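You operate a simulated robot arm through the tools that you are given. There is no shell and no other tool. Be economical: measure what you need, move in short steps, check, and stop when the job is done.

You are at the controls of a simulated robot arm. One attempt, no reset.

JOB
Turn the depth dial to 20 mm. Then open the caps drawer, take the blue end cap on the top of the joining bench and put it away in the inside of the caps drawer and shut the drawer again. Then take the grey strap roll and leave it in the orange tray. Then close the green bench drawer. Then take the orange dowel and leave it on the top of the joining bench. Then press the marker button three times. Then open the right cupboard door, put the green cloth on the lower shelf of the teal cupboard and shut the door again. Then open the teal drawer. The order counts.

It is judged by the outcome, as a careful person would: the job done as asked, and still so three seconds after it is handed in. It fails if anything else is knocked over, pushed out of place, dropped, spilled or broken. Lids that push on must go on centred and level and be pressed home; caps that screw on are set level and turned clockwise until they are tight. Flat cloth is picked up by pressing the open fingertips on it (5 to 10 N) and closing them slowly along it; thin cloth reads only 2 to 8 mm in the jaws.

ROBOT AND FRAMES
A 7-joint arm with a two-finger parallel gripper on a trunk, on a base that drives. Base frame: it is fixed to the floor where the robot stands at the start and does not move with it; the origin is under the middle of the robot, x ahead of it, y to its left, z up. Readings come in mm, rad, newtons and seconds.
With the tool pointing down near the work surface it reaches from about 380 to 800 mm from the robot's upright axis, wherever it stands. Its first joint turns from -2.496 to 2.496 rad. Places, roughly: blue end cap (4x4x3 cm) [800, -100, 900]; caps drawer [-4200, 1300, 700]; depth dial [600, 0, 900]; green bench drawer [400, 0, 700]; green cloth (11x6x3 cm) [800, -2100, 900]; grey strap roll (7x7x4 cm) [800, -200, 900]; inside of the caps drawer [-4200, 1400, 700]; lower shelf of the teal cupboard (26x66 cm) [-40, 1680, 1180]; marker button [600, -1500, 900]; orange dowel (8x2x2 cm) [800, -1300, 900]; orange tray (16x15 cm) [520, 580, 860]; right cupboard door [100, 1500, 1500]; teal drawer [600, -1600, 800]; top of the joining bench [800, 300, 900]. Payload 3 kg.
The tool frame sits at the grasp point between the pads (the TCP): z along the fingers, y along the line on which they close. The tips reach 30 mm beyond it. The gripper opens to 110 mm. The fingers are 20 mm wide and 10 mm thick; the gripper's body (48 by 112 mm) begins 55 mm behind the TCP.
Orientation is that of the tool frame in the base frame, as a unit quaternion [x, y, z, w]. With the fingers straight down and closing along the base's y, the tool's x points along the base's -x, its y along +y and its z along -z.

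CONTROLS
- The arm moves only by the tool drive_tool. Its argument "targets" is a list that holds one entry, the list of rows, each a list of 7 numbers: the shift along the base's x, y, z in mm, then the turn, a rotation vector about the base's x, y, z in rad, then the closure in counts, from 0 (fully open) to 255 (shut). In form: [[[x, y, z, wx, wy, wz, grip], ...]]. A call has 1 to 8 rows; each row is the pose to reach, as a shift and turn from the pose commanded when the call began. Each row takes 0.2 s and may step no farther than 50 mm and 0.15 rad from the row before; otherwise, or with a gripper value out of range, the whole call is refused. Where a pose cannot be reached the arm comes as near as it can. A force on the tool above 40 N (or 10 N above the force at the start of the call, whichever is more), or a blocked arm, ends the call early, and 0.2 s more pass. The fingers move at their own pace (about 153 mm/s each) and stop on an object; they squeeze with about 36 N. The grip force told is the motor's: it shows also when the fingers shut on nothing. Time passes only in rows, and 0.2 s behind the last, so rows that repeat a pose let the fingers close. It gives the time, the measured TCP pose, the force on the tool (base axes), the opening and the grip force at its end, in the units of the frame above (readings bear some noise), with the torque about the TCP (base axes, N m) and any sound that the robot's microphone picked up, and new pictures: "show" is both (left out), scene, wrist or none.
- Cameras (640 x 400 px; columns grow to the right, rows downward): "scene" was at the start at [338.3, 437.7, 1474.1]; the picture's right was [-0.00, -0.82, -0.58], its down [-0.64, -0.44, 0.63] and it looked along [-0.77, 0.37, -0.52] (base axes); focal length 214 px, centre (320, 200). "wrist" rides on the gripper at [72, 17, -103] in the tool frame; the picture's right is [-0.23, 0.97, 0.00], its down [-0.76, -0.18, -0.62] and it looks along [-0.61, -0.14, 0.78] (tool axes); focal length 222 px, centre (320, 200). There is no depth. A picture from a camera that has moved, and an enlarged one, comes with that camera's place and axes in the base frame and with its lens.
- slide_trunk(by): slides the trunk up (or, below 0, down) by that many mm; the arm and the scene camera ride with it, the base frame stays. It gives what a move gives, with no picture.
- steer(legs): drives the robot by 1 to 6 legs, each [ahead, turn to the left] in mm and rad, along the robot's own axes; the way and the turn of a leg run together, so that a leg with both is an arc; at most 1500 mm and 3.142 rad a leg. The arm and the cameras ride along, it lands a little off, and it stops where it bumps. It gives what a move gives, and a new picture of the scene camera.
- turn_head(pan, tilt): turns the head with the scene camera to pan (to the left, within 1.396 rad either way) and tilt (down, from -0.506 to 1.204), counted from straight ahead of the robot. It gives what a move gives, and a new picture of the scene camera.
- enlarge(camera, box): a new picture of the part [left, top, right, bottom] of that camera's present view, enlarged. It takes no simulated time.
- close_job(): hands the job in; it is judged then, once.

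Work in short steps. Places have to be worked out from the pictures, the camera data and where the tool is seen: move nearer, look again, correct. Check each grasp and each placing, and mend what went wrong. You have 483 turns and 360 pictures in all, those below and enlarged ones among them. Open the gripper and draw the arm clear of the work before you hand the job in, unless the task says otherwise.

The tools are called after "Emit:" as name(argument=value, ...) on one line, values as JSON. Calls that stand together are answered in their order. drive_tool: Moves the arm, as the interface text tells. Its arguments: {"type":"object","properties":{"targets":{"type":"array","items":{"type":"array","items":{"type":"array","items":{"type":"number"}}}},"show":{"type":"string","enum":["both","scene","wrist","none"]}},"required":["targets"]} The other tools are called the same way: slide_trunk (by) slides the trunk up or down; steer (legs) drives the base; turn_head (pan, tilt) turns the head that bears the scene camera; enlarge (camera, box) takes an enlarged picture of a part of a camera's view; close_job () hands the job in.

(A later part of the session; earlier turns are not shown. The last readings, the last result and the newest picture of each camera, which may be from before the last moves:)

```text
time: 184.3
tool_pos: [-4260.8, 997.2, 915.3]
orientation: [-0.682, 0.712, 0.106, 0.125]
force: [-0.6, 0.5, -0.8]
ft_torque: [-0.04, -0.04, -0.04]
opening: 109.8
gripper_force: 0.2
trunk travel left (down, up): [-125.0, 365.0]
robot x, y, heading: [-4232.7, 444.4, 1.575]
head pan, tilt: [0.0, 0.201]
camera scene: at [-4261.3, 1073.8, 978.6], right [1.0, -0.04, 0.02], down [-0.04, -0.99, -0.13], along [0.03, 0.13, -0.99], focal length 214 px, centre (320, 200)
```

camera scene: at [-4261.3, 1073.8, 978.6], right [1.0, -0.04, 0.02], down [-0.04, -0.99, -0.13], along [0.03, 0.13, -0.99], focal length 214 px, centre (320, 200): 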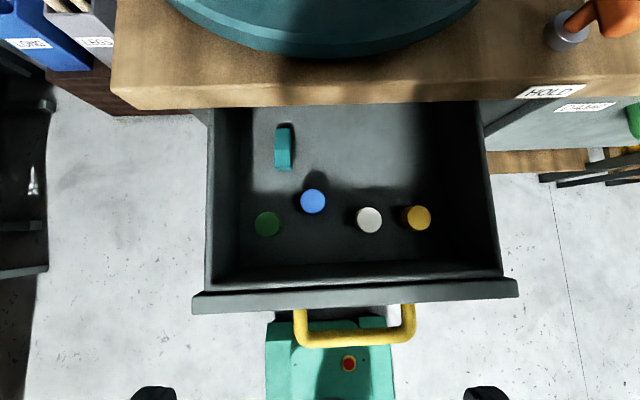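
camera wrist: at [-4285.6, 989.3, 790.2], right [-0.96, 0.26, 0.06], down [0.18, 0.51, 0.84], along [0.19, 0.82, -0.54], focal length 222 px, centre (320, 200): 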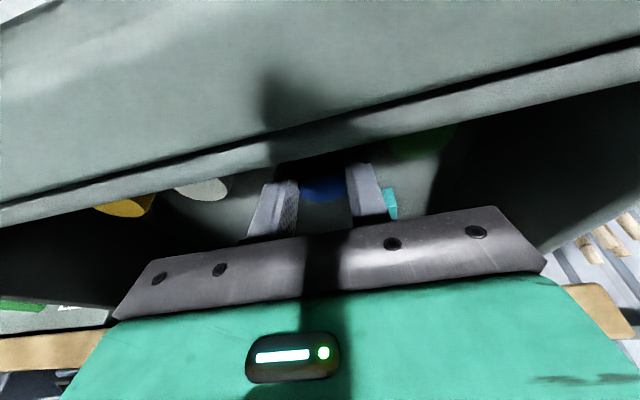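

The blue cap sits upright in the drawer. To shut, I re-grip the handle in the proven rolled configuration: back off 60 mm and reorient.

Emit:
steer(legs=[[-65, 0]])

Emit:
drive_tool(targets=[[[10, -10, 15, 0.114, 0, 0.01, 0], [20, -20, 30, 0.228, 0, 0.02, 0], [30, -30, 40, 0.342, 0, 0.03, 0], [40, -40, 40, 0.455, 0, 0.04, 0]]], show="none")

Emit:
drive_tool(targets=[[[0, 0, 0, 0, 0.1, -0.1, 60], [0, 0, 0, 0, 0.2, -0.2, 120], [0, 0, 0, 0, 0.3, -0.3, 139], [0, 0, 0, 0, 0.4, -0.4, 139], [0, 0, 0, 0, 0.5, -0.5, 139], [0, 0, 0, 0, 0.6, -0.6, 139], [0, 0, 0, 0, 0.7, -0.7, 139], [0, 0, 0, 0, 0.8, -0.8, 139]]], show="none")

Emit:
drive_tool(targets=[[[0, 0, 0, 0, 0.1, -0.1, 139], [0, 0, 0, 0, 0.2, -0.2, 139], [0, 0, 0, 0, 0.3, -0.3, 139], [0, 0, 0, 0, 0.311, -0.311, 139]]], show="none")

Emit:
slide_trunk(by=-100)

Emit:
turn_head(pan=0.0, tilt=0.5)

```text
time: 185.3
tool_pos: [-4261.0, 934.0, 916.9]
orientation: [-0.682, 0.712, 0.106, 0.127]
force: [-0.4, -0.6, -0.1]
ft_torque: [0.01, 0.0, 0.04]
opening: 110.1
gripper_force: 0.0
trunk travel left (down, up): [-125.0, 365.0]
robot x, y, heading: [-4232.3, 380.9, 1.574]
head pan, tilt: [0.0, 0.201]
camera scene: at [-4260.8, 1008.2, 978.7], right [1.0, -0.05, 0.02], down [-0.04, -0.99, -0.13], along [0.03, 0.13, -0.99], focal length 214 px, centre (320, 200)
```

scene: 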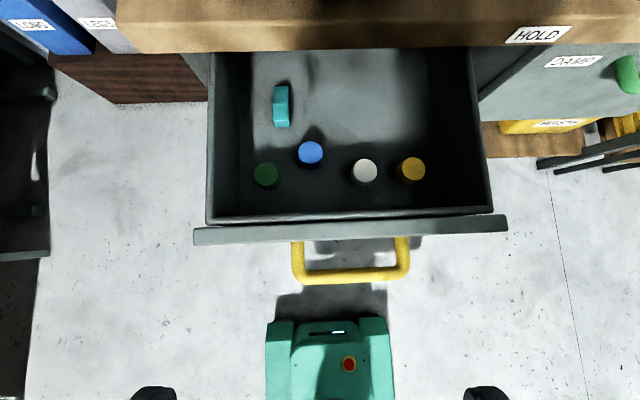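

```text
time: 186.3
tool_pos: [-4221.2, 893.1, 957.2]
orientation: [-0.65, 0.655, 0.268, 0.276]
force: [0.1, -0.3, -0.1]
ft_torque: [0.02, 0.01, 0.0]
opening: 110.3
gripper_force: 0.0
trunk travel left (down, up): [-125.0, 365.0]
robot x, y, heading: [-4231.2, 380.8, 1.577]
head pan, tilt: [0.0, 0.201]
```

```text
time: 188.1
tool_pos: [-4221.1, 892.2, 955.5]
orientation: [-0.198, 0.905, 0.368, 0.084]
force: [0.3, 1.0, 0.6]
ft_torque: [0.03, 0.0, -0.02]
opening: 50.1
gripper_force: 0.1
trunk travel left (down, up): [-125.0, 365.0]
robot x, y, heading: [-4230.4, 379.2, 1.577]
head pan, tilt: [0.0, 0.201]
```

```text
time: 189.1
tool_pos: [-4220.9, 893.2, 957.3]
orientation: [0.001, 0.926, 0.376, 0.0]
force: [-0.4, 0.0, -0.1]
ft_torque: [-0.02, 0.0, 0.02]
opening: 50.0
gripper_force: 0.0
trunk travel left (down, up): [-125.0, 365.0]
robot x, y, heading: [-4227.8, 379.8, 1.571]
head pan, tilt: [0.0, 0.201]
```

```text
time: 190.4
tool_pos: [-4220.1, 893.1, 857.3]
orientation: [0.001, 0.926, 0.376, 0.0]
force: [-0.3, 0.1, 0.2]
ft_torque: [-0.01, -0.01, 0.02]
opening: 50.1
gripper_force: 0.0
trunk travel left (down, up): [-25.0, 465.0]
robot x, y, heading: [-4231.5, 384.0, 1.575]
head pan, tilt: [0.0, 0.201]
```

```text
time: 191.2
tool_pos: [-4220.9, 893.1, 857.9]
orientation: [0.002, 0.927, 0.376, 0.0]
force: [0.6, 0.9, -0.3]
ft_torque: [0.0, -0.01, -0.02]
opening: 50.1
gripper_force: 0.1
trunk travel left (down, up): [-25.0, 465.0]
robot x, y, heading: [-4228.7, 380.2, 1.576]
head pan, tilt: [0.0, 0.499]
camera scene: at [-4158.4, 866.3, 882.3], right [0.0, -0.72, -0.7], down [-0.88, -0.33, 0.34], along [-0.48, 0.61, -0.63], focal length 214 px, centre (320, 200)
```

scene: 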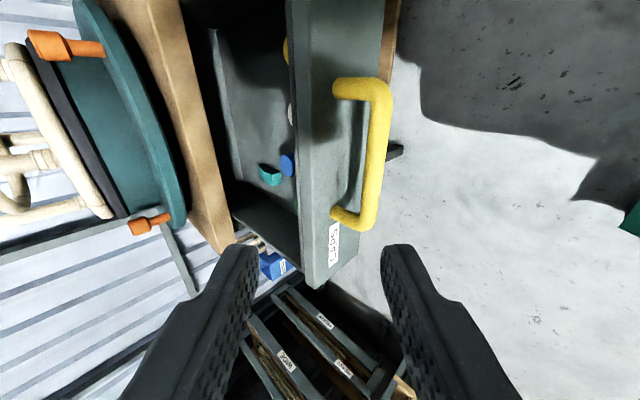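

View matches the earlier release geometry. I back another 35 mm so the whole approach stays within reach, then advance.

Emit:
steer(legs=[[-40, 0]])

Emit:
drive_tool(targets=[[[0, 10, -30, 0, 0, 0, 139], [0, 22, -60, 0, 0, 0, 139], [0, 40, -78, 0, 0, 0, 139]]], show="scene")

```text
time: 192.1
tool_pos: [-4219.6, 851.7, 856.6]
orientation: [0.002, 0.926, 0.376, -0.001]
force: [0.0, 0.2, -0.1]
ft_torque: [-0.01, 0.01, 0.03]
opening: 50.2
gripper_force: 0.0
trunk travel left (down, up): [-25.0, 465.0]
robot x, y, heading: [-4230.1, 338.9, 1.575]
head pan, tilt: [0.0, 0.499]
camera scene: at [-4158.2, 825.5, 882.3], right [0.0, -0.72, -0.7], down [-0.88, -0.33, 0.34], along [-0.48, 0.61, -0.63], focal length 214 px, centre (320, 200)
```

scene: 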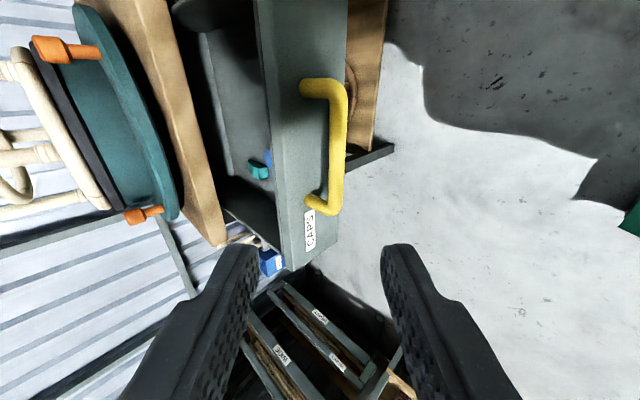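

```text
time: 192.9
tool_pos: [-4220.1, 892.5, 778.7]
orientation: [0.001, 0.926, 0.377, 0.0]
force: [0.5, -0.1, 0.0]
ft_torque: [-0.01, 0.0, -0.03]
opening: 50.1
gripper_force: 0.0
trunk travel left (down, up): [-25.0, 465.0]
robot x, y, heading: [-4230.0, 339.7, 1.576]
head pan, tilt: [0.0, 0.499]
camera scene: at [-4158.8, 864.9, 804.2], right [0.0, -0.72, -0.7], down [-0.88, -0.33, 0.34], along [-0.48, 0.61, -0.63], focal length 214 px, centre (320, 200)
```

scene: 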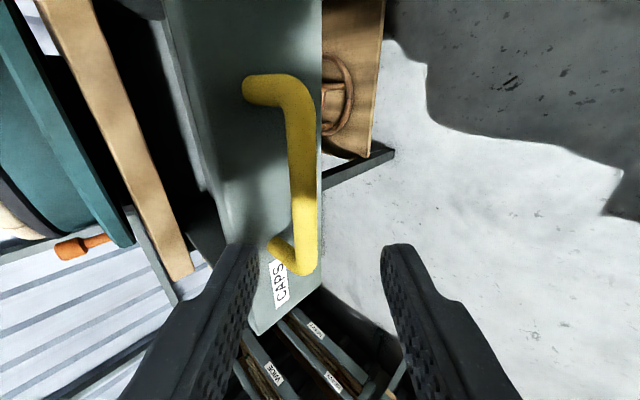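

Bar appears ~8 mm toward the upper finger; correct while advancing, then close.

Emit:
drive_tool(targets=[[[0, 20, -10, 0, 0, 0, 139], [0, 35, -24, 0, 0, 0, 139], [0, 50, -39, 0, 0, 0, 139], [0, 50, -39, 0, 0, 0, 255], [0, 50, -39, 0, 0, 0, 255], [0, 50, -39, 0, 0, 0, 255]]], show="scene")

```text
time: 194.3
tool_pos: [-4220.7, 941.3, 740.8]
orientation: [0.002, 0.927, 0.376, 0.0]
force: [1.1, 1.3, -1.5]
ft_torque: [0.02, -0.56, 0.34]
opening: 15.7
gripper_force: 44.9
trunk travel left (down, up): [-25.0, 465.0]
robot x, y, heading: [-4230.5, 339.8, 1.579]
head pan, tilt: [0.0, 0.499]
camera scene: at [-4159.1, 915.8, 766.0], right [0.0, -0.72, -0.7], down [-0.88, -0.33, 0.34], along [-0.48, 0.61, -0.63], focal length 214 px, centre (320, 200)
```

scene: 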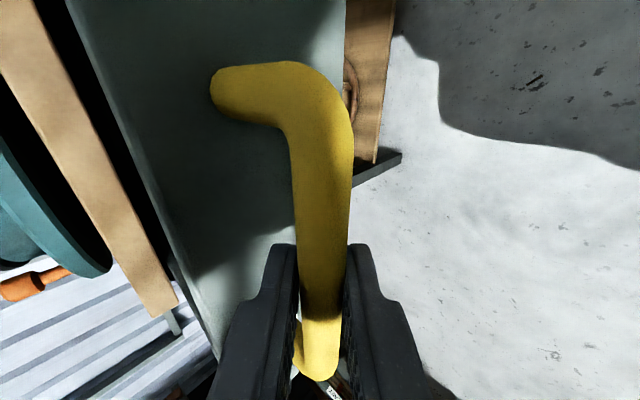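

Gripped. Push in 100 mm with the arm, then drive forward the rest.

Emit:
drive_tool(targets=[[[0, 15, 0, 0, 0, 0, 255], [0, 35, 0, 0, 0, 0, 255], [0, 55, 0, 0, 0, 0, 255], [0, 75, 0, 0, 0, 0, 255], [0, 95, 0, 0, 0, 0, 255]]], show="none")

Emit:
steer(legs=[[95, 0]])

```text
time: 195.5
tool_pos: [-4221.9, 1036.1, 739.5]
orientation: [0.002, 0.927, 0.376, -0.001]
force: [-5.2, 1.0, -0.9]
ft_torque: [0.07, -0.51, 0.41]
opening: 15.6
gripper_force: 45.3
trunk travel left (down, up): [-25.0, 465.0]
robot x, y, heading: [-4229.6, 340.0, 1.577]
head pan, tilt: [0.0, 0.499]
```

```text
time: 196.7
tool_pos: [-4221.2, 1134.8, 739.9]
orientation: [0.002, 0.927, 0.376, -0.001]
force: [11.4, -1.5, -4.9]
ft_torque: [-0.08, -0.9, -0.06]
opening: 15.4
gripper_force: 45.0
trunk travel left (down, up): [-25.0, 465.0]
robot x, y, heading: [-4231.9, 439.7, 1.57]
head pan, tilt: [0.0, 0.499]
camera scene: at [-4159.0, 1106.7, 766.0], right [0.0, -0.72, -0.7], down [-0.88, -0.33, 0.34], along [-0.48, 0.61, -0.63], focal length 214 px, centre (320, 200)
```

scene: 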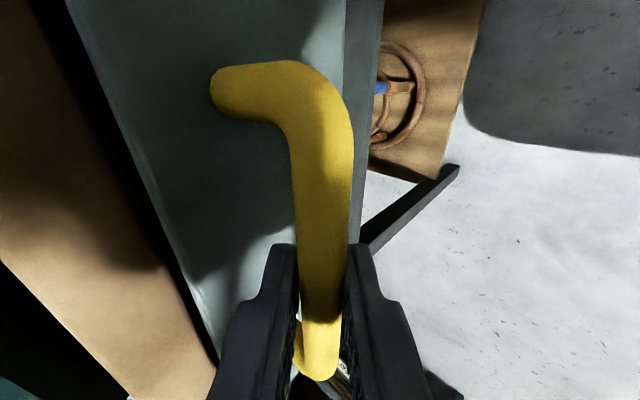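

About 25 mm left; push on gently until it stops.

Emit:
drive_tool(targets=[[[0, 10, 0, 0, 0, 0, 255], [0, 18, 0, 0, 0, 0, 255], [0, 24, 0, 0, 0, 0, 255], [0, 29, 0, 0, 0, 0, 255], [0, 33, 0, 0, 0, 0, 255]]], show="scene")

```text
time: 197.8
tool_pos: [-4221.1, 1161.2, 740.3]
orientation: [0.002, 0.928, 0.374, 0.001]
force: [1.2, -24.6, 10.4]
ft_torque: [-0.2, -0.22, 0.54]
opening: 15.7
gripper_force: 44.9
trunk travel left (down, up): [-25.0, 465.0]
robot x, y, heading: [-4231.8, 435.3, 1.572]
head pan, tilt: [0.0, 0.499]
stopped in row 5: the force on the tool passed its limit at 48 N (the readings are from after the stop); the commanded pose is now the measured one
camera scene: at [-4159.0, 1134.6, 766.1], right [0.0, -0.72, -0.69], down [-0.88, -0.33, 0.35], along [-0.48, 0.61, -0.63], focal length 214 px, centre (320, 200)
```

scene: 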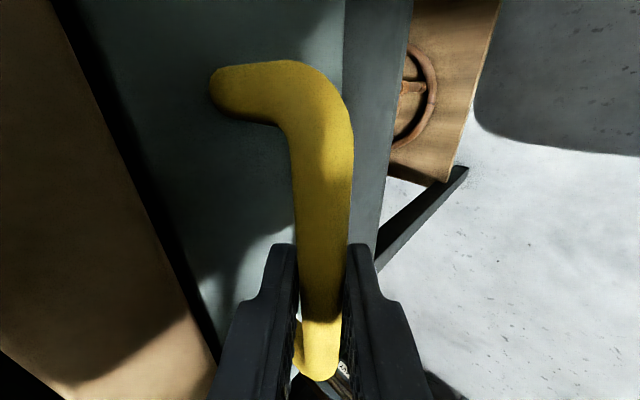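

Drawer is closed (same position as originally). Release and retreat along the approach, then unroll the tool.

Emit:
drive_tool(targets=[[[0, 0, 0, 0, 0, 0, 139], [0, 0, 0, 0, 0, 0, 139], [0, -15, 15, 0, 0, 0, 139], [0, -35, 35, 0, 0, 0, 139], [0, -60, 60, 0, 0, 0, 139], [0, -90, 90, 0, 0, 0, 139], [0, -120, 125, 0, 0, 0, 80], [0, -150, 160, 0, 0, 0, 0]]], show="scene")

Emit:
drive_tool(targets=[[[0, 0, 0, 0, -0.1, 0.1, 0], [0, 0, 0, 0, -0.2, 0.2, 0], [0, 0, 0, 0, -0.3, 0.3, 0], [0, 0, 0, 0, -0.4, 0.4, 0], [0, 0, 0, 0, -0.5, 0.5, 0], [0, 0, 0, 0, -0.6, 0.6, 0], [0, 0, 0, 0, -0.7, 0.7, 0], [0, 0, 0, 0, -0.8, 0.8, 0]]], show="none")

Emit:
drive_tool(targets=[[[0, 0, 0, -0.05, -0.1, 0.1, 0], [0, -10, 0, -0.1, -0.2, 0.2, 0], [0, -20, 0, -0.15, -0.3, 0.3, 0], [0, -30, 0, -0.26, -0.311, 0.311, 0], [0, -40, 0, -0.4, -0.311, 0.311, 0]]], show="none")

Emit:
slide_trunk(by=400)

```text
time: 199.6
tool_pos: [-4219.4, 1014.7, 899.0]
orientation: [0.002, 0.928, 0.373, 0.0]
force: [0.2, 0.3, -0.7]
ft_torque: [0.02, 0.01, -0.03]
opening: 110.0
gripper_force: 0.0
trunk travel left (down, up): [-25.0, 465.0]
robot x, y, heading: [-4230.2, 433.9, 1.574]
head pan, tilt: [0.0, 0.499]
camera scene: at [-4157.5, 989.0, 924.8], right [0.0, -0.72, -0.69], down [-0.88, -0.33, 0.35], along [-0.48, 0.61, -0.63], focal length 214 px, centre (320, 200)
```

scene: 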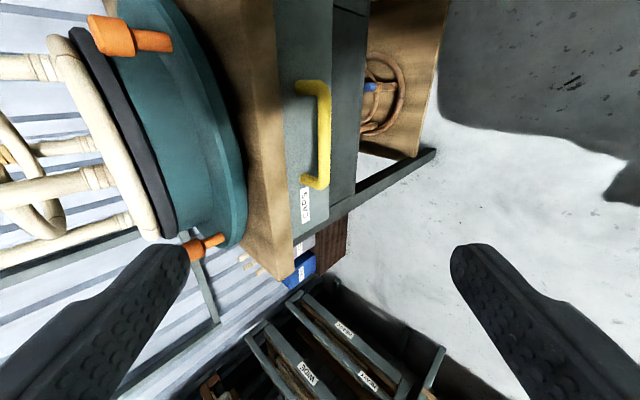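

```text
time: 201.4
tool_pos: [-4221.0, 1013.9, 898.6]
orientation: [-0.492, 0.784, 0.316, 0.21]
force: [0.2, 0.5, -0.4]
ft_torque: [0.0, -0.02, 0.0]
opening: 110.3
gripper_force: 0.0
trunk travel left (down, up): [-25.0, 465.0]
robot x, y, heading: [-4228.6, 436.3, 1.578]
head pan, tilt: [0.0, 0.499]
```

```text
time: 202.6
tool_pos: [-4221.5, 972.2, 897.4]
orientation: [-0.68, 0.704, 0.104, 0.174]
force: [0.5, -0.5, 0.6]
ft_torque: [0.0, 0.01, -0.02]
opening: 110.0
gripper_force: 0.0
trunk travel left (down, up): [-25.0, 465.0]
robot x, y, heading: [-4232.4, 436.6, 1.574]
head pan, tilt: [0.0, 0.499]
```

```text
time: 206.4
tool_pos: [-4220.9, 973.1, 1297.5]
orientation: [-0.679, 0.705, 0.105, 0.175]
force: [0.9, 0.8, 0.9]
ft_torque: [0.0, 0.02, -0.02]
opening: 110.4
gripper_force: 0.0
trunk travel left (down, up): [-425.0, 65.0]
robot x, y, heading: [-4229.2, 436.7, 1.579]
head pan, tilt: [0.0, 0.499]
```

Caps drawer is shut with the cap inside. Drive back to the joining bench for the strap roll, same clear route.

Emit:
steer(legs=[[0, -1.53], [1400, 0], [1380, 0]])

```text
time: 223.6
tool_pos: [-947.3, 511.9, 1297.5]
orientation: [0.015, 0.979, -0.049, 0.198]
force: [0.6, -0.7, -0.3]
ft_torque: [0.02, 0.04, 0.0]
opening: 109.9
gripper_force: 0.1
trunk travel left (down, up): [-425.0, 65.0]
robot x, y, heading: [-1487.0, 518.6, 0.001]
head pan, tilt: [0.0, 0.499]
camera scene: at [-906.1, 514.9, 1356.3], right [-0.05, -0.99, 0.09], down [-0.99, 0.06, 0.1], along [-0.1, -0.08, -0.99], focal length 214 px, centre (320, 200)
```

scene: 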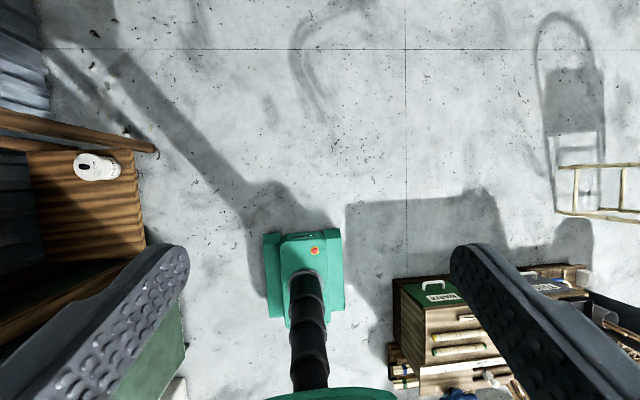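

Emit:
steer(legs=[[0, -0.625], [1130, 0], [0, 0.625]])

```text
time: 232.9
tool_pos: [-18.1, -172.9, 1296.9]
orientation: [0.026, 0.979, -0.052, 0.197]
force: [0.1, 0.4, 0.3]
ft_torque: [-0.01, 0.01, 0.02]
opening: 109.9
gripper_force: 0.0
trunk travel left (down, up): [-425.0, 65.0]
robot x, y, heading: [-555.0, -175.0, -0.021]
head pan, tilt: [0.0, 0.499]
camera scene: at [22.9, -169.7, 1356.7], right [-0.07, -0.99, 0.09], down [-0.99, 0.08, 0.1], along [-0.1, -0.08, -0.99], focal length 214 px, centre (320, 200)
```

scene: 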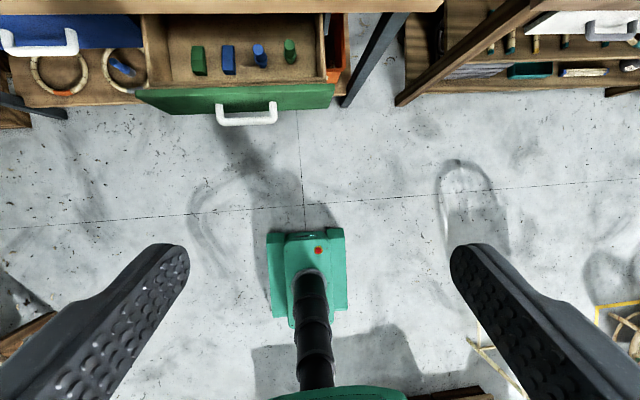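

Emit:
steer(legs=[[545, 0.02]])

Emit:
drive_tool(targets=[[[30, 0, -20, 0.05, 0.05, 0.025, 0], [60, 0, -40, 0.095, 0.098, 0.047, 0], [100, 0, -60, 0.095, 0.098, 0.047, 0], [140, 0, -80, 0.095, 0.098, 0.047, 0], [180, -10, -100, 0.095, 0.098, 0.047, 0], [220, -20, -120, 0.095, 0.098, 0.047, 0]]], show="none")

Emit:
turn_head(pan=0.0, tilt=0.3)

```text
time: 236.1
tool_pos: [538.3, -157.6, 1298.2]
orientation: [0.011, 0.979, -0.048, 0.198]
force: [0.6, 0.2, -0.3]
ft_torque: [-0.02, 0.0, 0.0]
opening: 110.0
gripper_force: 0.1
trunk travel left (down, up): [-425.0, 65.0]
robot x, y, heading: [-0.2, -175.0, 0.014]
head pan, tilt: [0.0, 0.499]
camera scene: at [579.8, -153.6, 1356.9], right [-0.04, -1.0, 0.09], down [-0.99, 0.05, 0.1], along [-0.1, -0.09, -0.99], focal length 214 px, centre (320, 200)
```

scene: 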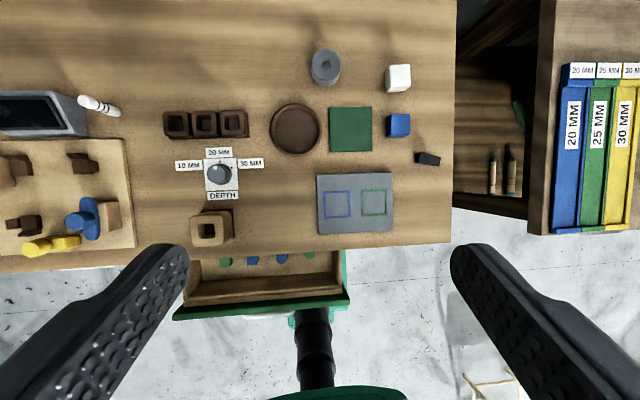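

```text
time: 237.5
tool_pos: [761.6, -178.0, 1180.4]
orientation: [-0.005, 0.989, 0.001, 0.15]
force: [0.0, 1.3, 0.8]
ft_torque: [-0.02, -0.02, 0.01]
opening: 110.0
gripper_force: 0.1
trunk travel left (down, up): [-425.0, 65.0]
robot x, y, heading: [2.2, -176.4, 0.015]
head pan, tilt: [0.0, 0.499]
```

```text
time: 238.2
tool_pos: [759.5, -178.5, 1179.2]
orientation: [-0.005, 0.989, 0.003, 0.15]
force: [-0.6, -0.4, 0.5]
ft_torque: [0.0, -0.01, 0.03]
opening: 109.9
gripper_force: 0.1
trunk travel left (down, up): [-425.0, 65.0]
robot x, y, heading: [-0.6, -173.0, 0.015]
head pan, tilt: [0.0, 0.3]
camera scene: at [825.6, -176.4, 1236.8], right [0.01, -1.0, 0.0], down [-1.0, -0.01, 0.0], along [0.0, 0.0, -1.0], focal length 214 px, centre (320, 200)
```

scene: 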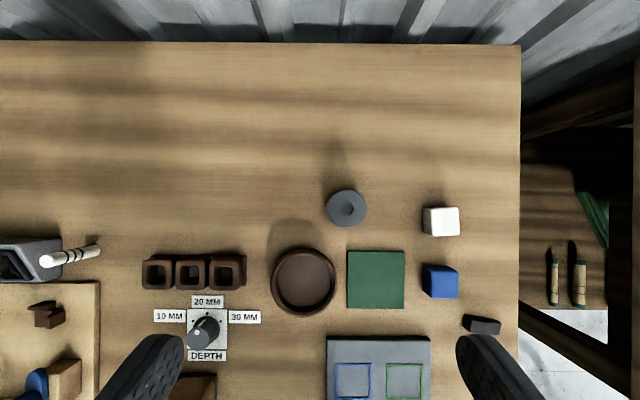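

Strap roll ≈[813,-218]. Move above it and refine.

Emit:
drive_tool(targets=[[[15, -15, -40, 0, 0, 0, 0], [30, -30, -80, 0, 0, 0, 0], [45, -40, -120, 0, 0, 0, 0], [48, -40, -160, 0, 0, 0, 0], [48, -40, -200, 0, 0, 0, 0], [48, -40, -220, 0, 0, 0, 0], [48, -40, -220, 0, 0, 0, 0]]])

```text
time: 239.8
tool_pos: [806.7, -219.6, 959.8]
orientation: [-0.004, 0.988, 0.002, 0.152]
force: [-0.6, -0.8, -0.3]
ft_torque: [0.0, 0.02, -0.01]
opening: 110.2
gripper_force: 0.1
trunk travel left (down, up): [-425.0, 65.0]
robot x, y, heading: [-0.5, -173.0, 0.009]
head pan, tilt: [0.0, 0.3]
camera scene: at [873.0, -218.1, 1016.3], right [0.01, -1.0, 0.0], down [-1.0, -0.01, 0.0], along [0.0, 0.0, -1.0], focal length 214 px, centre (320, 200)
camera wrist: at [707.4, -204.1, 1036.1], right [0.21, 0.98, 0.07], down [0.54, -0.17, 0.82], along [0.81, -0.13, -0.57], focal length 222 px, centre (320, 200)
```

scene: 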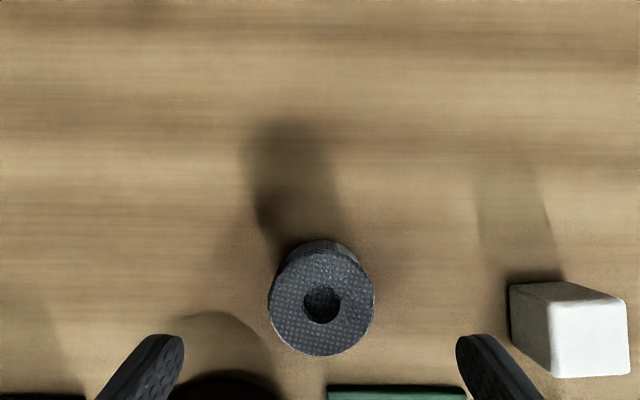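
wrist: 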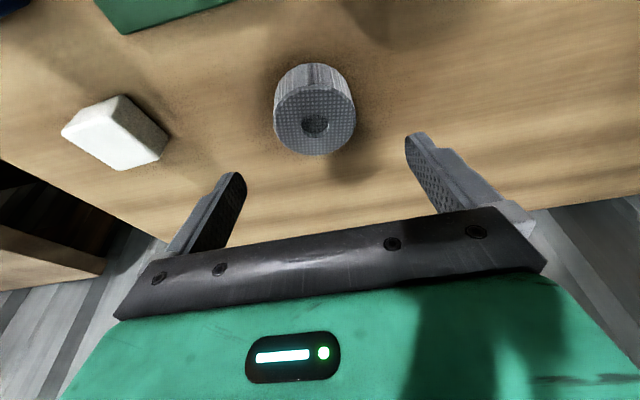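

Roll centre ≈[812,-219], top ≈ 890. Descend straight and grip.

Emit:
drive_tool(targets=[[[1, 0, -30, 0, 0, 0, 0], [1, 0, -55, 0, 0, 0, 0], [1, 0, -67, 0, 0, 0, 0], [1, 0, -67, 0, 0, 0, 120], [1, 0, -67, 0, 0, 0, 255], [1, 0, -67, 0, 0, 0, 255], [1, 0, -67, 0, 0, 0, 255]]])

```text
time: 241.4
tool_pos: [806.8, -218.6, 892.2]
orientation: [-0.004, 0.989, 0.002, 0.149]
force: [1.6, -0.9, 2.0]
ft_torque: [0.04, -0.06, -0.03]
opening: 61.2
gripper_force: 35.5
trunk travel left (down, up): [-425.0, 65.0]
robot x, y, heading: [1.8, -170.1, 0.015]
head pan, tilt: [0.0, 0.3]
camera scene: at [871.6, -215.5, 950.7], right [0.01, -1.0, 0.0], down [-1.0, -0.01, 0.0], along [0.0, 0.0, -1.0], focal length 214 px, centre (320, 200)
camera wrist: at [706.0, -201.5, 970.4], right [0.21, 0.98, 0.07], down [0.54, -0.17, 0.82], along [0.81, -0.13, -0.57], focal length 222 px, centre (320, 200)
```

scene: 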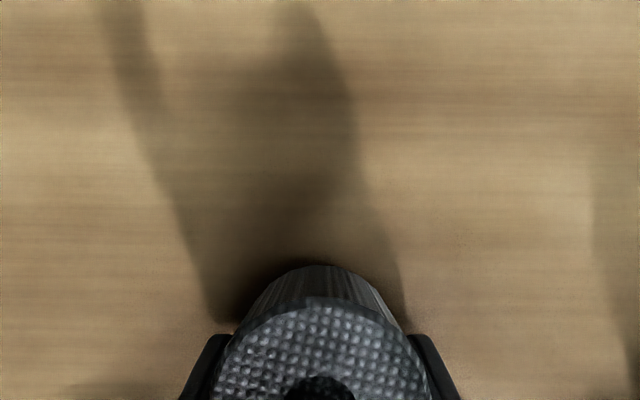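
wrist: 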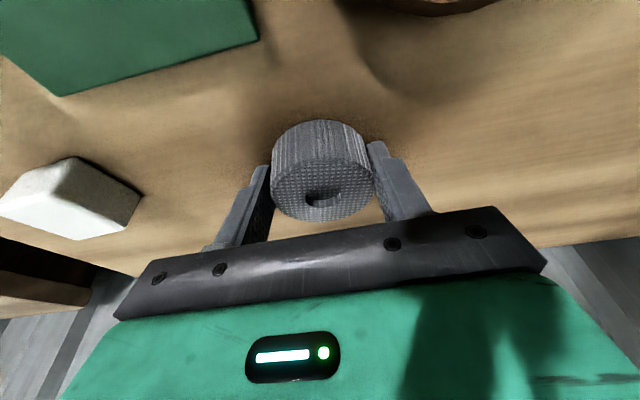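

Roll held (61 mm). Lift and retract.

Emit:
drive_tool(targets=[[[0, 0, 40, 0, 0, 0, 255], [0, 0, 85, 0, 0, 0, 255], [-35, 0, 120, 0, 0, 0, 255], [-75, 0, 145, 0, 0, 0, 255], [-115, 0, 170, 0, 0, 0, 255], [-155, 0, 195, 0, 0, 0, 255], [-195, 0, 220, 0, 0, 0, 255], [-235, 0, 245, 0, 0, 0, 255]]], show="wrist")

Emit:
steer(legs=[[-300, 0], [0, 1.05], [500, 0], [0, -0.55]])

```text
time: 243.2
tool_pos: [570.6, -218.4, 1139.4]
orientation: [-0.004, 0.989, 0.001, 0.15]
force: [0.7, -0.9, -1.3]
ft_torque: [-0.01, 0.03, 0.01]
opening: 61.2
gripper_force: 35.7
trunk travel left (down, up): [-425.0, 65.0]
robot x, y, heading: [0.3, -171.9, 0.01]
head pan, tilt: [0.0, 0.3]
camera wrist: at [470.3, -202.7, 1215.9], right [0.21, 0.98, 0.07], down [0.54, -0.17, 0.82], along [0.81, -0.13, -0.57], focal length 222 px, centre (320, 200)
```

wrist: 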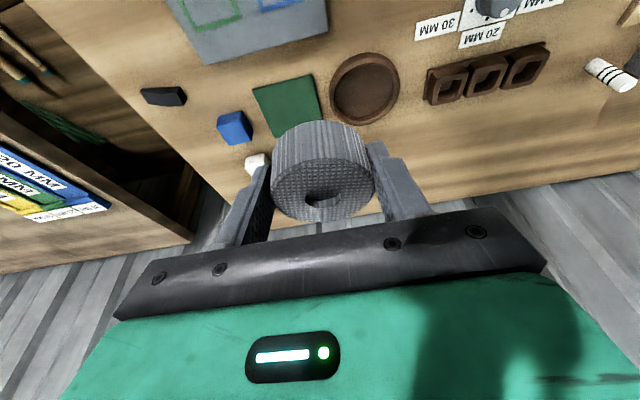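

```text
time: 252.2
tool_pos: [467.9, 505.1, 1139.1]
orientation: [-0.25, 0.956, 0.04, 0.145]
force: [0.2, 0.3, 0.5]
ft_torque: [0.0, 0.01, 0.0]
opening: 61.3
gripper_force: 36.0
trunk travel left (down, up): [-425.0, 65.0]
robot x, y, heading: [-62.9, 276.0, 0.512]
head pan, tilt: [0.0, 0.3]
camera scene: at [523.8, 538.8, 1195.9], right [0.49, -0.87, 0.0], down [-0.87, -0.49, 0.0], along [0.0, 0.0, -1.0], focal length 214 px, centre (320, 200)
```

scene: 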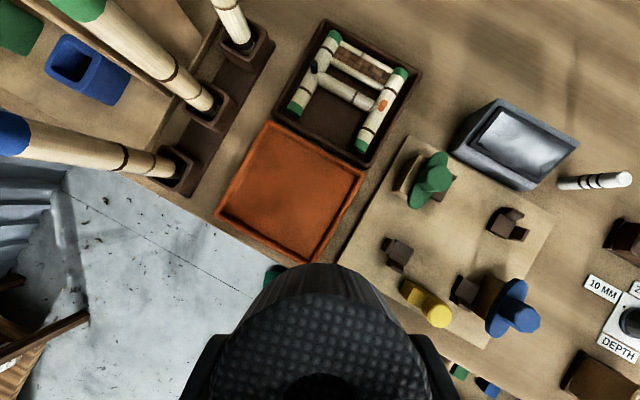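

Tray centre ≈[514,587]; pegs stand at y≈770, clear. Move over the tray.

Emit:
drive_tool(targets=[[[15, 30, -20, 0, 0, 0, 255], [30, 60, -45, 0, 0, 0, 255], [42, 79, -80, 0, 0, 0, 255], [42, 79, -120, 0, 0, 0, 255], [42, 79, -160, 0, 0, 0, 255], [42, 79, -160, 0, 0, 0, 255]]])

```text
time: 253.6
tool_pos: [505.8, 588.2, 976.1]
orientation: [-0.25, 0.956, 0.04, 0.145]
force: [0.7, -0.7, -1.1]
ft_torque: [0.0, 0.01, 0.0]
opening: 61.1
gripper_force: 35.9
trunk travel left (down, up): [-425.0, 65.0]
robot x, y, heading: [-56.9, 273.8, 0.515]
head pan, tilt: [0.0, 0.3]
camera scene: at [563.0, 622.5, 1033.8], right [0.49, -0.87, 0.0], down [-0.87, -0.49, 0.0], along [0.0, 0.0, -1.0], focal length 214 px, centre (320, 200)
camera wrist: at [410.8, 554.0, 1053.5], right [-0.29, 0.96, 0.07], down [0.56, 0.11, 0.82], along [0.78, 0.28, -0.57], focal length 222 px, centre (320, 200)
```

scene: 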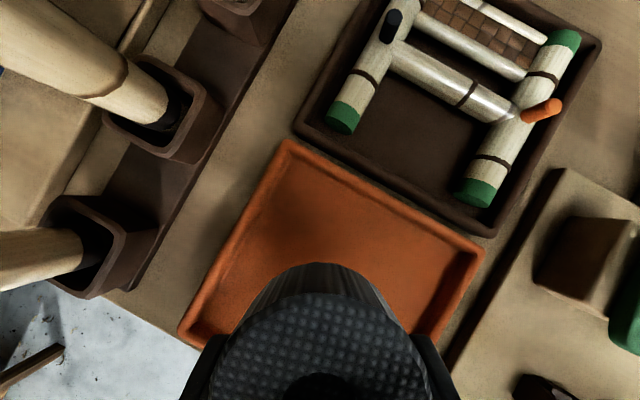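
wrist: 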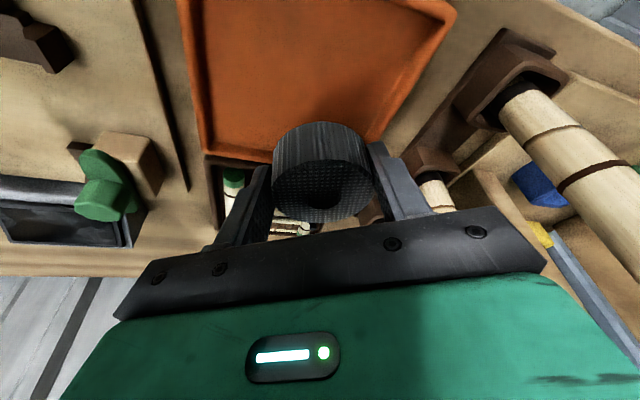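

Tray centre refined to ≈[505,579]. Shift slightly and lower until the roll touches.

Emit:
drive_tool(targets=[[[-5, -8, -30, 0, 0, 0, 255], [-5, -8, -50, 0, 0, 0, 255], [-5, -8, -64, 0, 0, 0, 255], [-5, -8, -70, 0, 0, 0, 255], [-5, -8, -74, 0, 0, 0, 255]]], show="none")

```text
time: 254.8
tool_pos: [503.2, 576.0, 904.1]
orientation: [-0.25, 0.956, 0.04, 0.145]
force: [0.5, 0.0, -0.7]
ft_torque: [0.01, 0.01, 0.01]
opening: 61.1
gripper_force: 35.6
trunk travel left (down, up): [-425.0, 65.0]
robot x, y, heading: [-55.9, 274.4, 0.509]
head pan, tilt: [0.0, 0.3]
```

Emit:
drive_tool(targets=[[[0, 0, -3, 0, 0, 0, 255], [0, 0, -6, 0, 0, 0, 255], [0, 0, -8, 0, 0, 0, 255]]])

```text
time: 255.6
tool_pos: [503.4, 576.2, 900.5]
orientation: [-0.251, 0.956, 0.04, 0.148]
force: [-2.1, 0.6, 37.2]
ft_torque: [-0.18, 0.1, 0.03]
opening: 61.1
gripper_force: 36.0
trunk travel left (down, up): [-425.0, 65.0]
robot x, y, heading: [-55.9, 272.7, 0.513]
head pan, tilt: [0.0, 0.3]
camera scene: at [559.7, 609.6, 958.1], right [0.49, -0.87, 0.0], down [-0.87, -0.49, -0.01], along [0.01, 0.01, -1.0], focal length 214 px, centre (320, 200)
camera wrist: at [407.3, 541.0, 976.7], right [-0.29, 0.95, 0.07], down [0.56, 0.11, 0.82], along [0.78, 0.28, -0.56], focal length 222 px, centre (320, 200)
```

scene: 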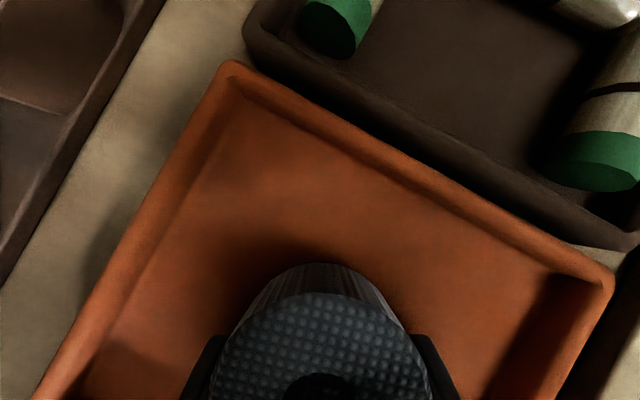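
wrist: 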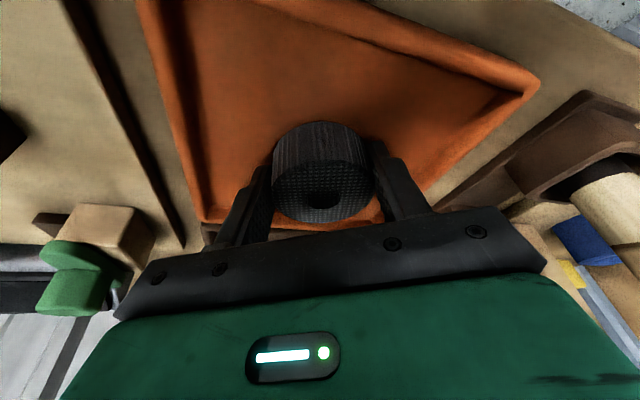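

Contact with the tray floor, well inside. Ease up 2 mm, open to ~85 mm and rise.

Emit:
drive_tool(targets=[[[0, 0, 4, 0, 0, 0, 255], [0, 0, 4, 0, 0, 0, 70], [0, 0, 4, 0, 0, 0, 60], [-3, -2, 25, 0, 0, 0, 60], [-12, -6, 60, 0, 0, 0, 60], [-24, -12, 105, 0, 0, 0, 0], [-36, -18, 150, 0, 0, 0, 0], [-48, -24, 195, 0, 0, 0, 0]]], show="scene")

```text
time: 257.4
tool_pos: [456.7, 554.8, 1090.5]
orientation: [-0.25, 0.957, 0.039, 0.144]
force: [0.1, -0.1, 0.3]
ft_torque: [0.01, 0.0, -0.01]
opening: 110.0
gripper_force: 0.0
trunk travel left (down, up): [-425.0, 65.0]
robot x, y, heading: [-56.8, 271.2, 0.51]
head pan, tilt: [0.0, 0.3]
camera scene: at [513.3, 588.5, 1147.0], right [0.49, -0.87, 0.0], down [-0.87, -0.49, 0.0], along [0.0, 0.0, -1.0], focal length 214 px, centre (320, 200)
```

scene: 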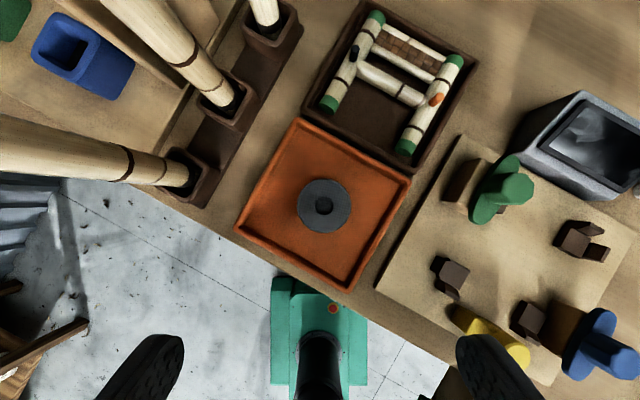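

Roll is in the tray. Next the green bench drawer. I raise the arm and back out to stand ahead of it.

Emit:
drive_tool(targets=[[[0, 0, 45, 0, 0, 0, 0], [-10, -5, 90, 0, 0, 0, 0], [-20, -10, 135, 0, 0, 0, 0], [-30, -15, 180, 0, 0, 0, 0]]], show="none")

Emit:
steer(legs=[[0, 0.25], [-500, 0], [0, -0.76]])

```text
time: 258.4
tool_pos: [427.2, 536.6, 1270.1]
orientation: [-0.25, 0.957, 0.04, 0.145]
force: [-0.6, 0.1, -0.2]
ft_torque: [-0.02, 0.01, 0.02]
opening: 110.1
gripper_force: 0.1
trunk travel left (down, up): [-425.0, 65.0]
robot x, y, heading: [-58.6, 274.8, 0.512]
head pan, tilt: [0.0, 0.3]
```

```text
time: 264.3
tool_pos: [130.6, -93.1, 1271.3]
orientation: [0.013, 0.989, -0.001, 0.149]
force: [-0.4, 0.0, 0.2]
ft_torque: [-0.02, -0.04, 0.01]
opening: 110.0
gripper_force: 0.0
trunk travel left (down, up): [-425.0, 65.0]
robot x, y, heading: [-420.7, -39.2, -0.016]
head pan, tilt: [0.0, 0.3]
camera scene: at [195.3, -95.6, 1327.4], right [-0.03, -1.0, 0.0], down [-1.0, 0.03, 0.0], along [0.0, 0.0, -1.0], focal length 214 px, centre (320, 200)
```

scene: 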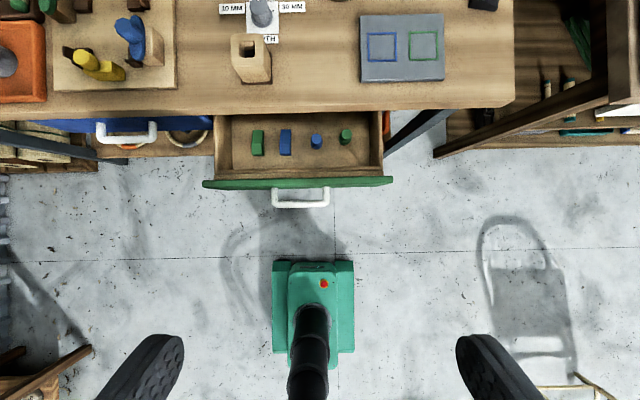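

Good alignment: handle bar ≈[181,-40]. Back 60 mm, then pitch 45°, roll 90°, and lower the trunk.

Emit:
steer(legs=[[-65, 0.016]])

Emit:
drive_tool(targets=[[[10, 15, -10, 0, -0.12, 0, 0], [20, 30, -20, 0, -0.24, 0, 0], [30, 45, -30, 0, -0.36, 0, 0], [40, 50, -40, 0, -0.485, 0, 0]]], show="none")

Emit:
drive_tool(targets=[[[0, 0, 0, 0.1, 0, -0.1, 60], [0, 0, 0, 0.2, 0, -0.2, 120], [0, 0, 0, 0.3, 0, -0.3, 139], [0, 0, 0, 0.4, 0, -0.4, 139], [0, 0, 0, 0.5, 0, -0.5, 139], [0, 0, 0, 0.6, 0, -0.6, 139], [0, 0, 0, 0.7, 0, -0.7, 139], [0, 0, 0, 0.8, 0, -0.8, 139]]], show="none")

Emit:
drive_tool(targets=[[[0, 0, 0, 0.1, 0, -0.1, 139], [0, 0, 0, 0.2, 0, -0.2, 139], [0, 0, 0, 0.3, 0, -0.3, 139], [0, 0, 0, 0.311, 0, -0.311, 139]]], show="none")

Emit:
slide_trunk(by=-360)

Emit:
turn_head(pan=0.0, tilt=0.5)

```text
time: 265.3
tool_pos: [63.7, -84.2, 1271.9]
orientation: [0.005, 0.989, 0.001, 0.151]
force: [-0.4, 0.8, -0.2]
ft_torque: [0.0, 0.02, -0.01]
opening: 110.0
gripper_force: 0.0
trunk travel left (down, up): [-425.0, 65.0]
robot x, y, heading: [-486.2, -37.8, -0.004]
head pan, tilt: [0.0, 0.3]
camera scene: at [129.4, -84.4, 1328.6], right [-0.01, -1.0, 0.0], down [-1.0, 0.01, 0.0], along [0.0, 0.0, -1.0], focal length 214 px, centre (320, 200)
```

scene: 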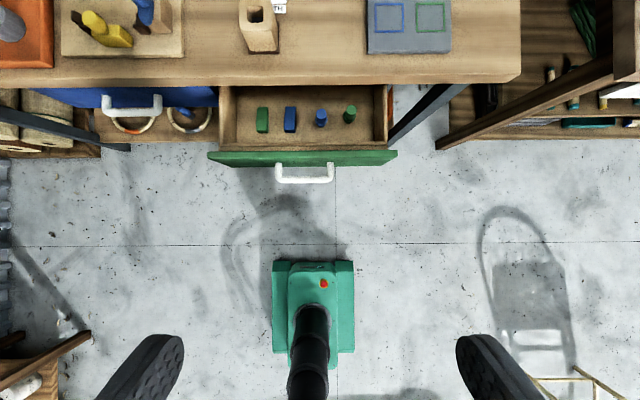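

```text
time: 266.3
tool_pos: [104.3, -35.8, 1233.0]
orientation: [0.005, 0.923, 0.002, 0.385]
force: [-0.1, 0.3, 0.2]
ft_torque: [-0.02, -0.01, -0.01]
opening: 109.9
gripper_force: 0.0
trunk travel left (down, up): [-425.0, 65.0]
robot x, y, heading: [-486.9, -36.5, -0.002]
head pan, tilt: [0.0, 0.3]
```

```text
time: 268.1
tool_pos: [105.5, -33.1, 1231.5]
orientation: [0.501, 0.776, 0.206, 0.322]
force: [-0.1, 0.8, 0.0]
ft_torque: [-0.01, 0.01, -0.01]
opening: 50.3
gripper_force: 0.0
trunk travel left (down, up): [-425.0, 65.0]
robot x, y, heading: [-485.4, -34.7, -0.005]
head pan, tilt: [0.0, 0.3]
```

```text
time: 269.1
tool_pos: [104.6, -34.3, 1232.4]
orientation: [0.657, 0.649, 0.272, 0.269]
force: [0.5, 0.0, -0.2]
ft_torque: [0.02, -0.01, -0.04]
opening: 50.1
gripper_force: 0.0
trunk travel left (down, up): [-425.0, 65.0]
robot x, y, heading: [-485.5, -38.7, -0.001]
head pan, tilt: [0.0, 0.3]
```

```text
time: 272.6
tool_pos: [105.7, -34.1, 872.2]
orientation: [0.657, 0.65, 0.272, 0.269]
force: [-0.5, 1.0, 0.4]
ft_torque: [0.01, -0.06, 0.05]
opening: 50.1
gripper_force: 0.1
trunk travel left (down, up): [-65.0, 425.0]
robot x, y, heading: [-489.6, -39.1, -0.002]
head pan, tilt: [0.0, 0.3]
```

```text
time: 273.4
tool_pos: [104.9, -34.5, 872.6]
orientation: [0.657, 0.65, 0.272, 0.27]
force: [0.7, 0.1, 0.2]
ft_torque: [0.01, -0.01, -0.01]
opening: 50.2
gripper_force: 0.0
trunk travel left (down, up): [-65.0, 425.0]
robot x, y, heading: [-488.2, -36.5, -0.002]
head pan, tilt: [0.0, 0.499]
camera scene: at [74.4, -97.7, 897.2], right [-0.71, 0.01, -0.71], down [-0.33, 0.88, 0.34], along [0.62, 0.48, -0.62], focal length 214 px, centre (320, 200)
```

scene: 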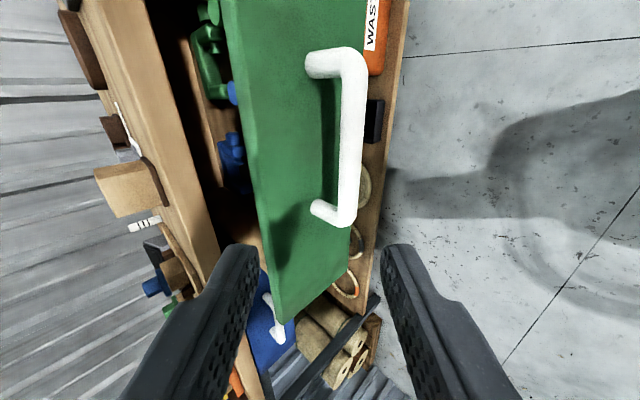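

Bar estimated at ≈[183,-48,752]. Move to a pre-grasp point on the 45° line.

Emit:
drive_tool(targets=[[[5, -5, -25, 0, 0, 0, 139], [15, -10, -50, 0, 0, 0, 139], [28, -13, -71, 0, 0, 0, 139], [28, -13, -71, 0, 0, 0, 139]]])

```text
time: 274.4
tool_pos: [132.6, -47.1, 799.6]
orientation: [0.657, 0.65, 0.271, 0.269]
force: [-0.2, -0.4, 0.7]
ft_torque: [0.0, -0.02, -0.02]
opening: 50.2
gripper_force: 0.1
trunk travel left (down, up): [-65.0, 425.0]
robot x, y, heading: [-484.7, -37.8, 0.0]
head pan, tilt: [0.0, 0.499]
camera scene: at [102.9, -109.8, 825.2], right [-0.71, 0.01, -0.71], down [-0.33, 0.88, 0.34], along [0.62, 0.48, -0.62], focal length 214 px, centre (320, 200)
camera wrist: at [72.8, 25.3, 885.4], right [0.69, -0.24, 0.69], down [-0.57, -0.76, 0.31], along [0.45, -0.61, -0.66], focal length 222 px, centre (320, 200)
```

scene: 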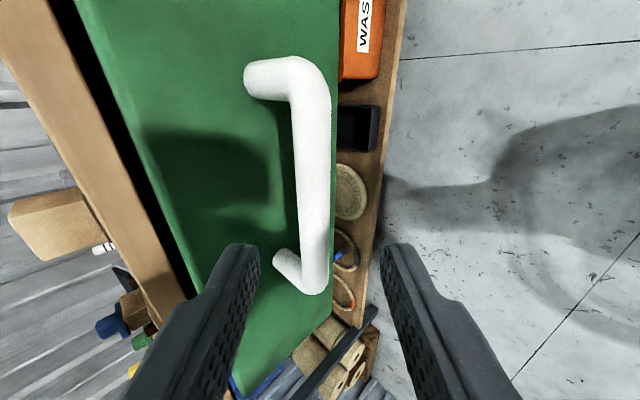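
wrist: 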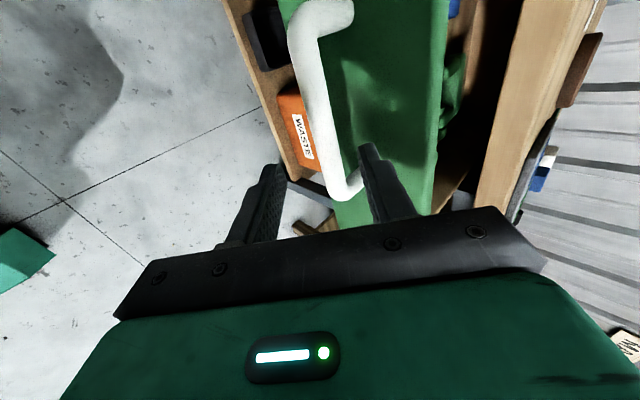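

Bar is centred. Advance and grip.

Emit:
drive_tool(targets=[[[15, 0, -14, 0, 0, 0, 139], [28, 0, -27, 0, 0, 0, 139], [42, 0, -40, 0, 0, 0, 139], [42, 0, -40, 0, 0, 0, 255], [42, 0, -40, 0, 0, 0, 255], [42, 0, -40, 0, 0, 0, 255]]], show="scene")

```text
time: 275.8
tool_pos: [173.4, -46.9, 761.4]
orientation: [0.656, 0.649, 0.272, 0.271]
force: [1.7, 3.2, 25.7]
ft_torque: [-0.57, -0.37, 0.77]
opening: 19.8
gripper_force: 45.0
trunk travel left (down, up): [-65.0, 425.0]
robot x, y, heading: [-490.2, -38.4, -0.002]
head pan, tilt: [0.0, 0.499]
camera scene: at [144.0, -110.7, 786.6], right [-0.7, 0.01, -0.71], down [-0.33, 0.88, 0.34], along [0.63, 0.48, -0.62], focal length 214 px, centre (320, 200)
```

scene: 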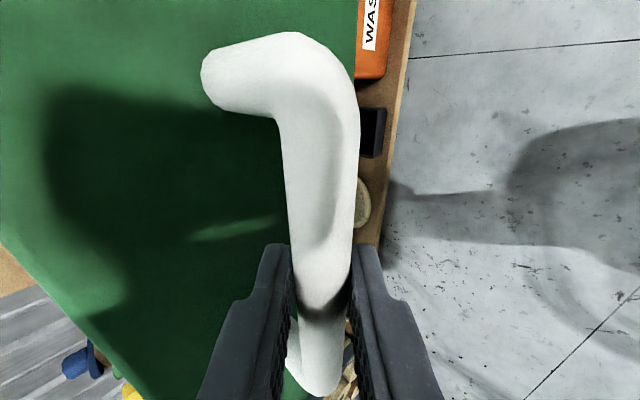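

Gripped. Push gently in +x.

Emit:
drive_tool(targets=[[[6, 0, 1, 0, 0, 0, 255], [18, 0, 1, 0, 0, 0, 255], [30, 0, 1, 0, 0, 0, 255], [43, 0, 1, 0, 0, 0, 255], [56, 0, 1, 0, 0, 0, 255], [69, 0, 1, 0, 0, 0, 255], [80, 0, 1, 0, 0, 0, 255], [88, 0, 1, 0, 0, 0, 255]]], show="none")

Emit:
drive_tool(targets=[[[6, 0, 0, 0, 0, 0, 255], [16, 0, 0, 0, 0, 0, 255], [28, 0, 0, 0, 0, 0, 255], [40, 0, 0, 0, 0, 0, 255], [50, 0, 0, 0, 0, 0, 255], [58, 0, 0, 0, 0, 0, 255]]], show="scene")

```text
time: 277.6
tool_pos: [262.8, -47.5, 762.7]
orientation: [0.658, 0.649, 0.27, 0.269]
force: [1.0, -10.7, 3.9]
ft_torque: [-0.76, -0.09, 0.58]
opening: 19.4
gripper_force: 45.1
trunk travel left (down, up): [-65.0, 425.0]
robot x, y, heading: [-489.2, -36.5, -0.005]
head pan, tilt: [0.0, 0.499]
```

```text
time: 278.9
tool_pos: [321.9, -46.9, 761.3]
orientation: [0.658, 0.649, 0.271, 0.269]
force: [1.0, -5.7, -12.7]
ft_torque: [-0.65, 0.05, 0.65]
opening: 19.5
gripper_force: 45.0
trunk travel left (down, up): [-65.0, 425.0]
robot x, y, heading: [-485.0, -37.8, 0.0]
head pan, tilt: [0.0, 0.499]
camera scene: at [291.3, -110.5, 786.7], right [-0.71, 0.01, -0.71], down [-0.33, 0.88, 0.35], along [0.62, 0.48, -0.62], focal length 214 px, centre (320, 200)
```

scene: 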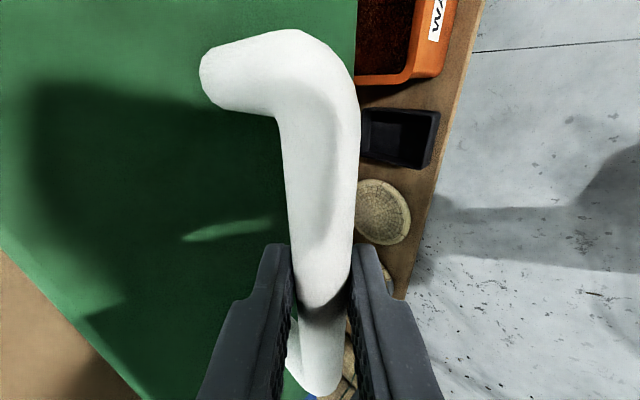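

Emit:
drive_tool(targets=[[[6, 0, 0, 0, 0, 0, 255], [12, 0, 0, 0, 0, 0, 255], [18, 0, 0, 0, 0, 0, 255], [24, 0, 0, 0, 0, 0, 255], [30, 0, 0, 0, 0, 0, 255], [36, 0, 0, 0, 0, 0, 255]]], show="scene")

```text
time: 280.4
tool_pos: [356.9, -48.3, 761.0]
orientation: [0.657, 0.649, 0.272, 0.269]
force: [-0.9, -6.3, -6.6]
ft_torque: [-0.83, 0.01, 0.59]
opening: 19.8
gripper_force: 45.0
trunk travel left (down, up): [-65.0, 425.0]
robot x, y, heading: [-486.3, -37.9, -0.003]
head pan, tilt: [0.0, 0.499]
camera scene: at [326.9, -110.5, 786.6], right [-0.71, 0.01, -0.71], down [-0.33, 0.88, 0.34], along [0.63, 0.48, -0.62], focal length 214 px, centre (320, 200)
```

scene: 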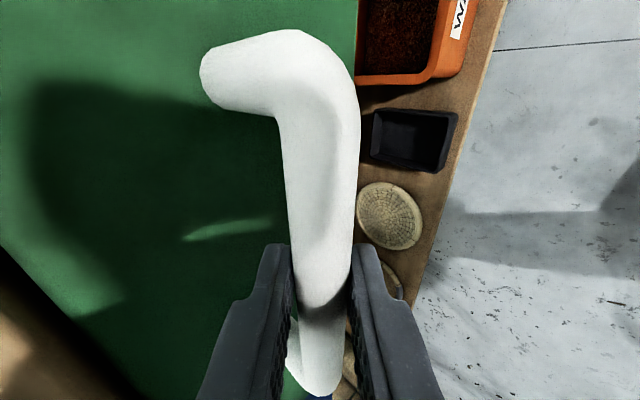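

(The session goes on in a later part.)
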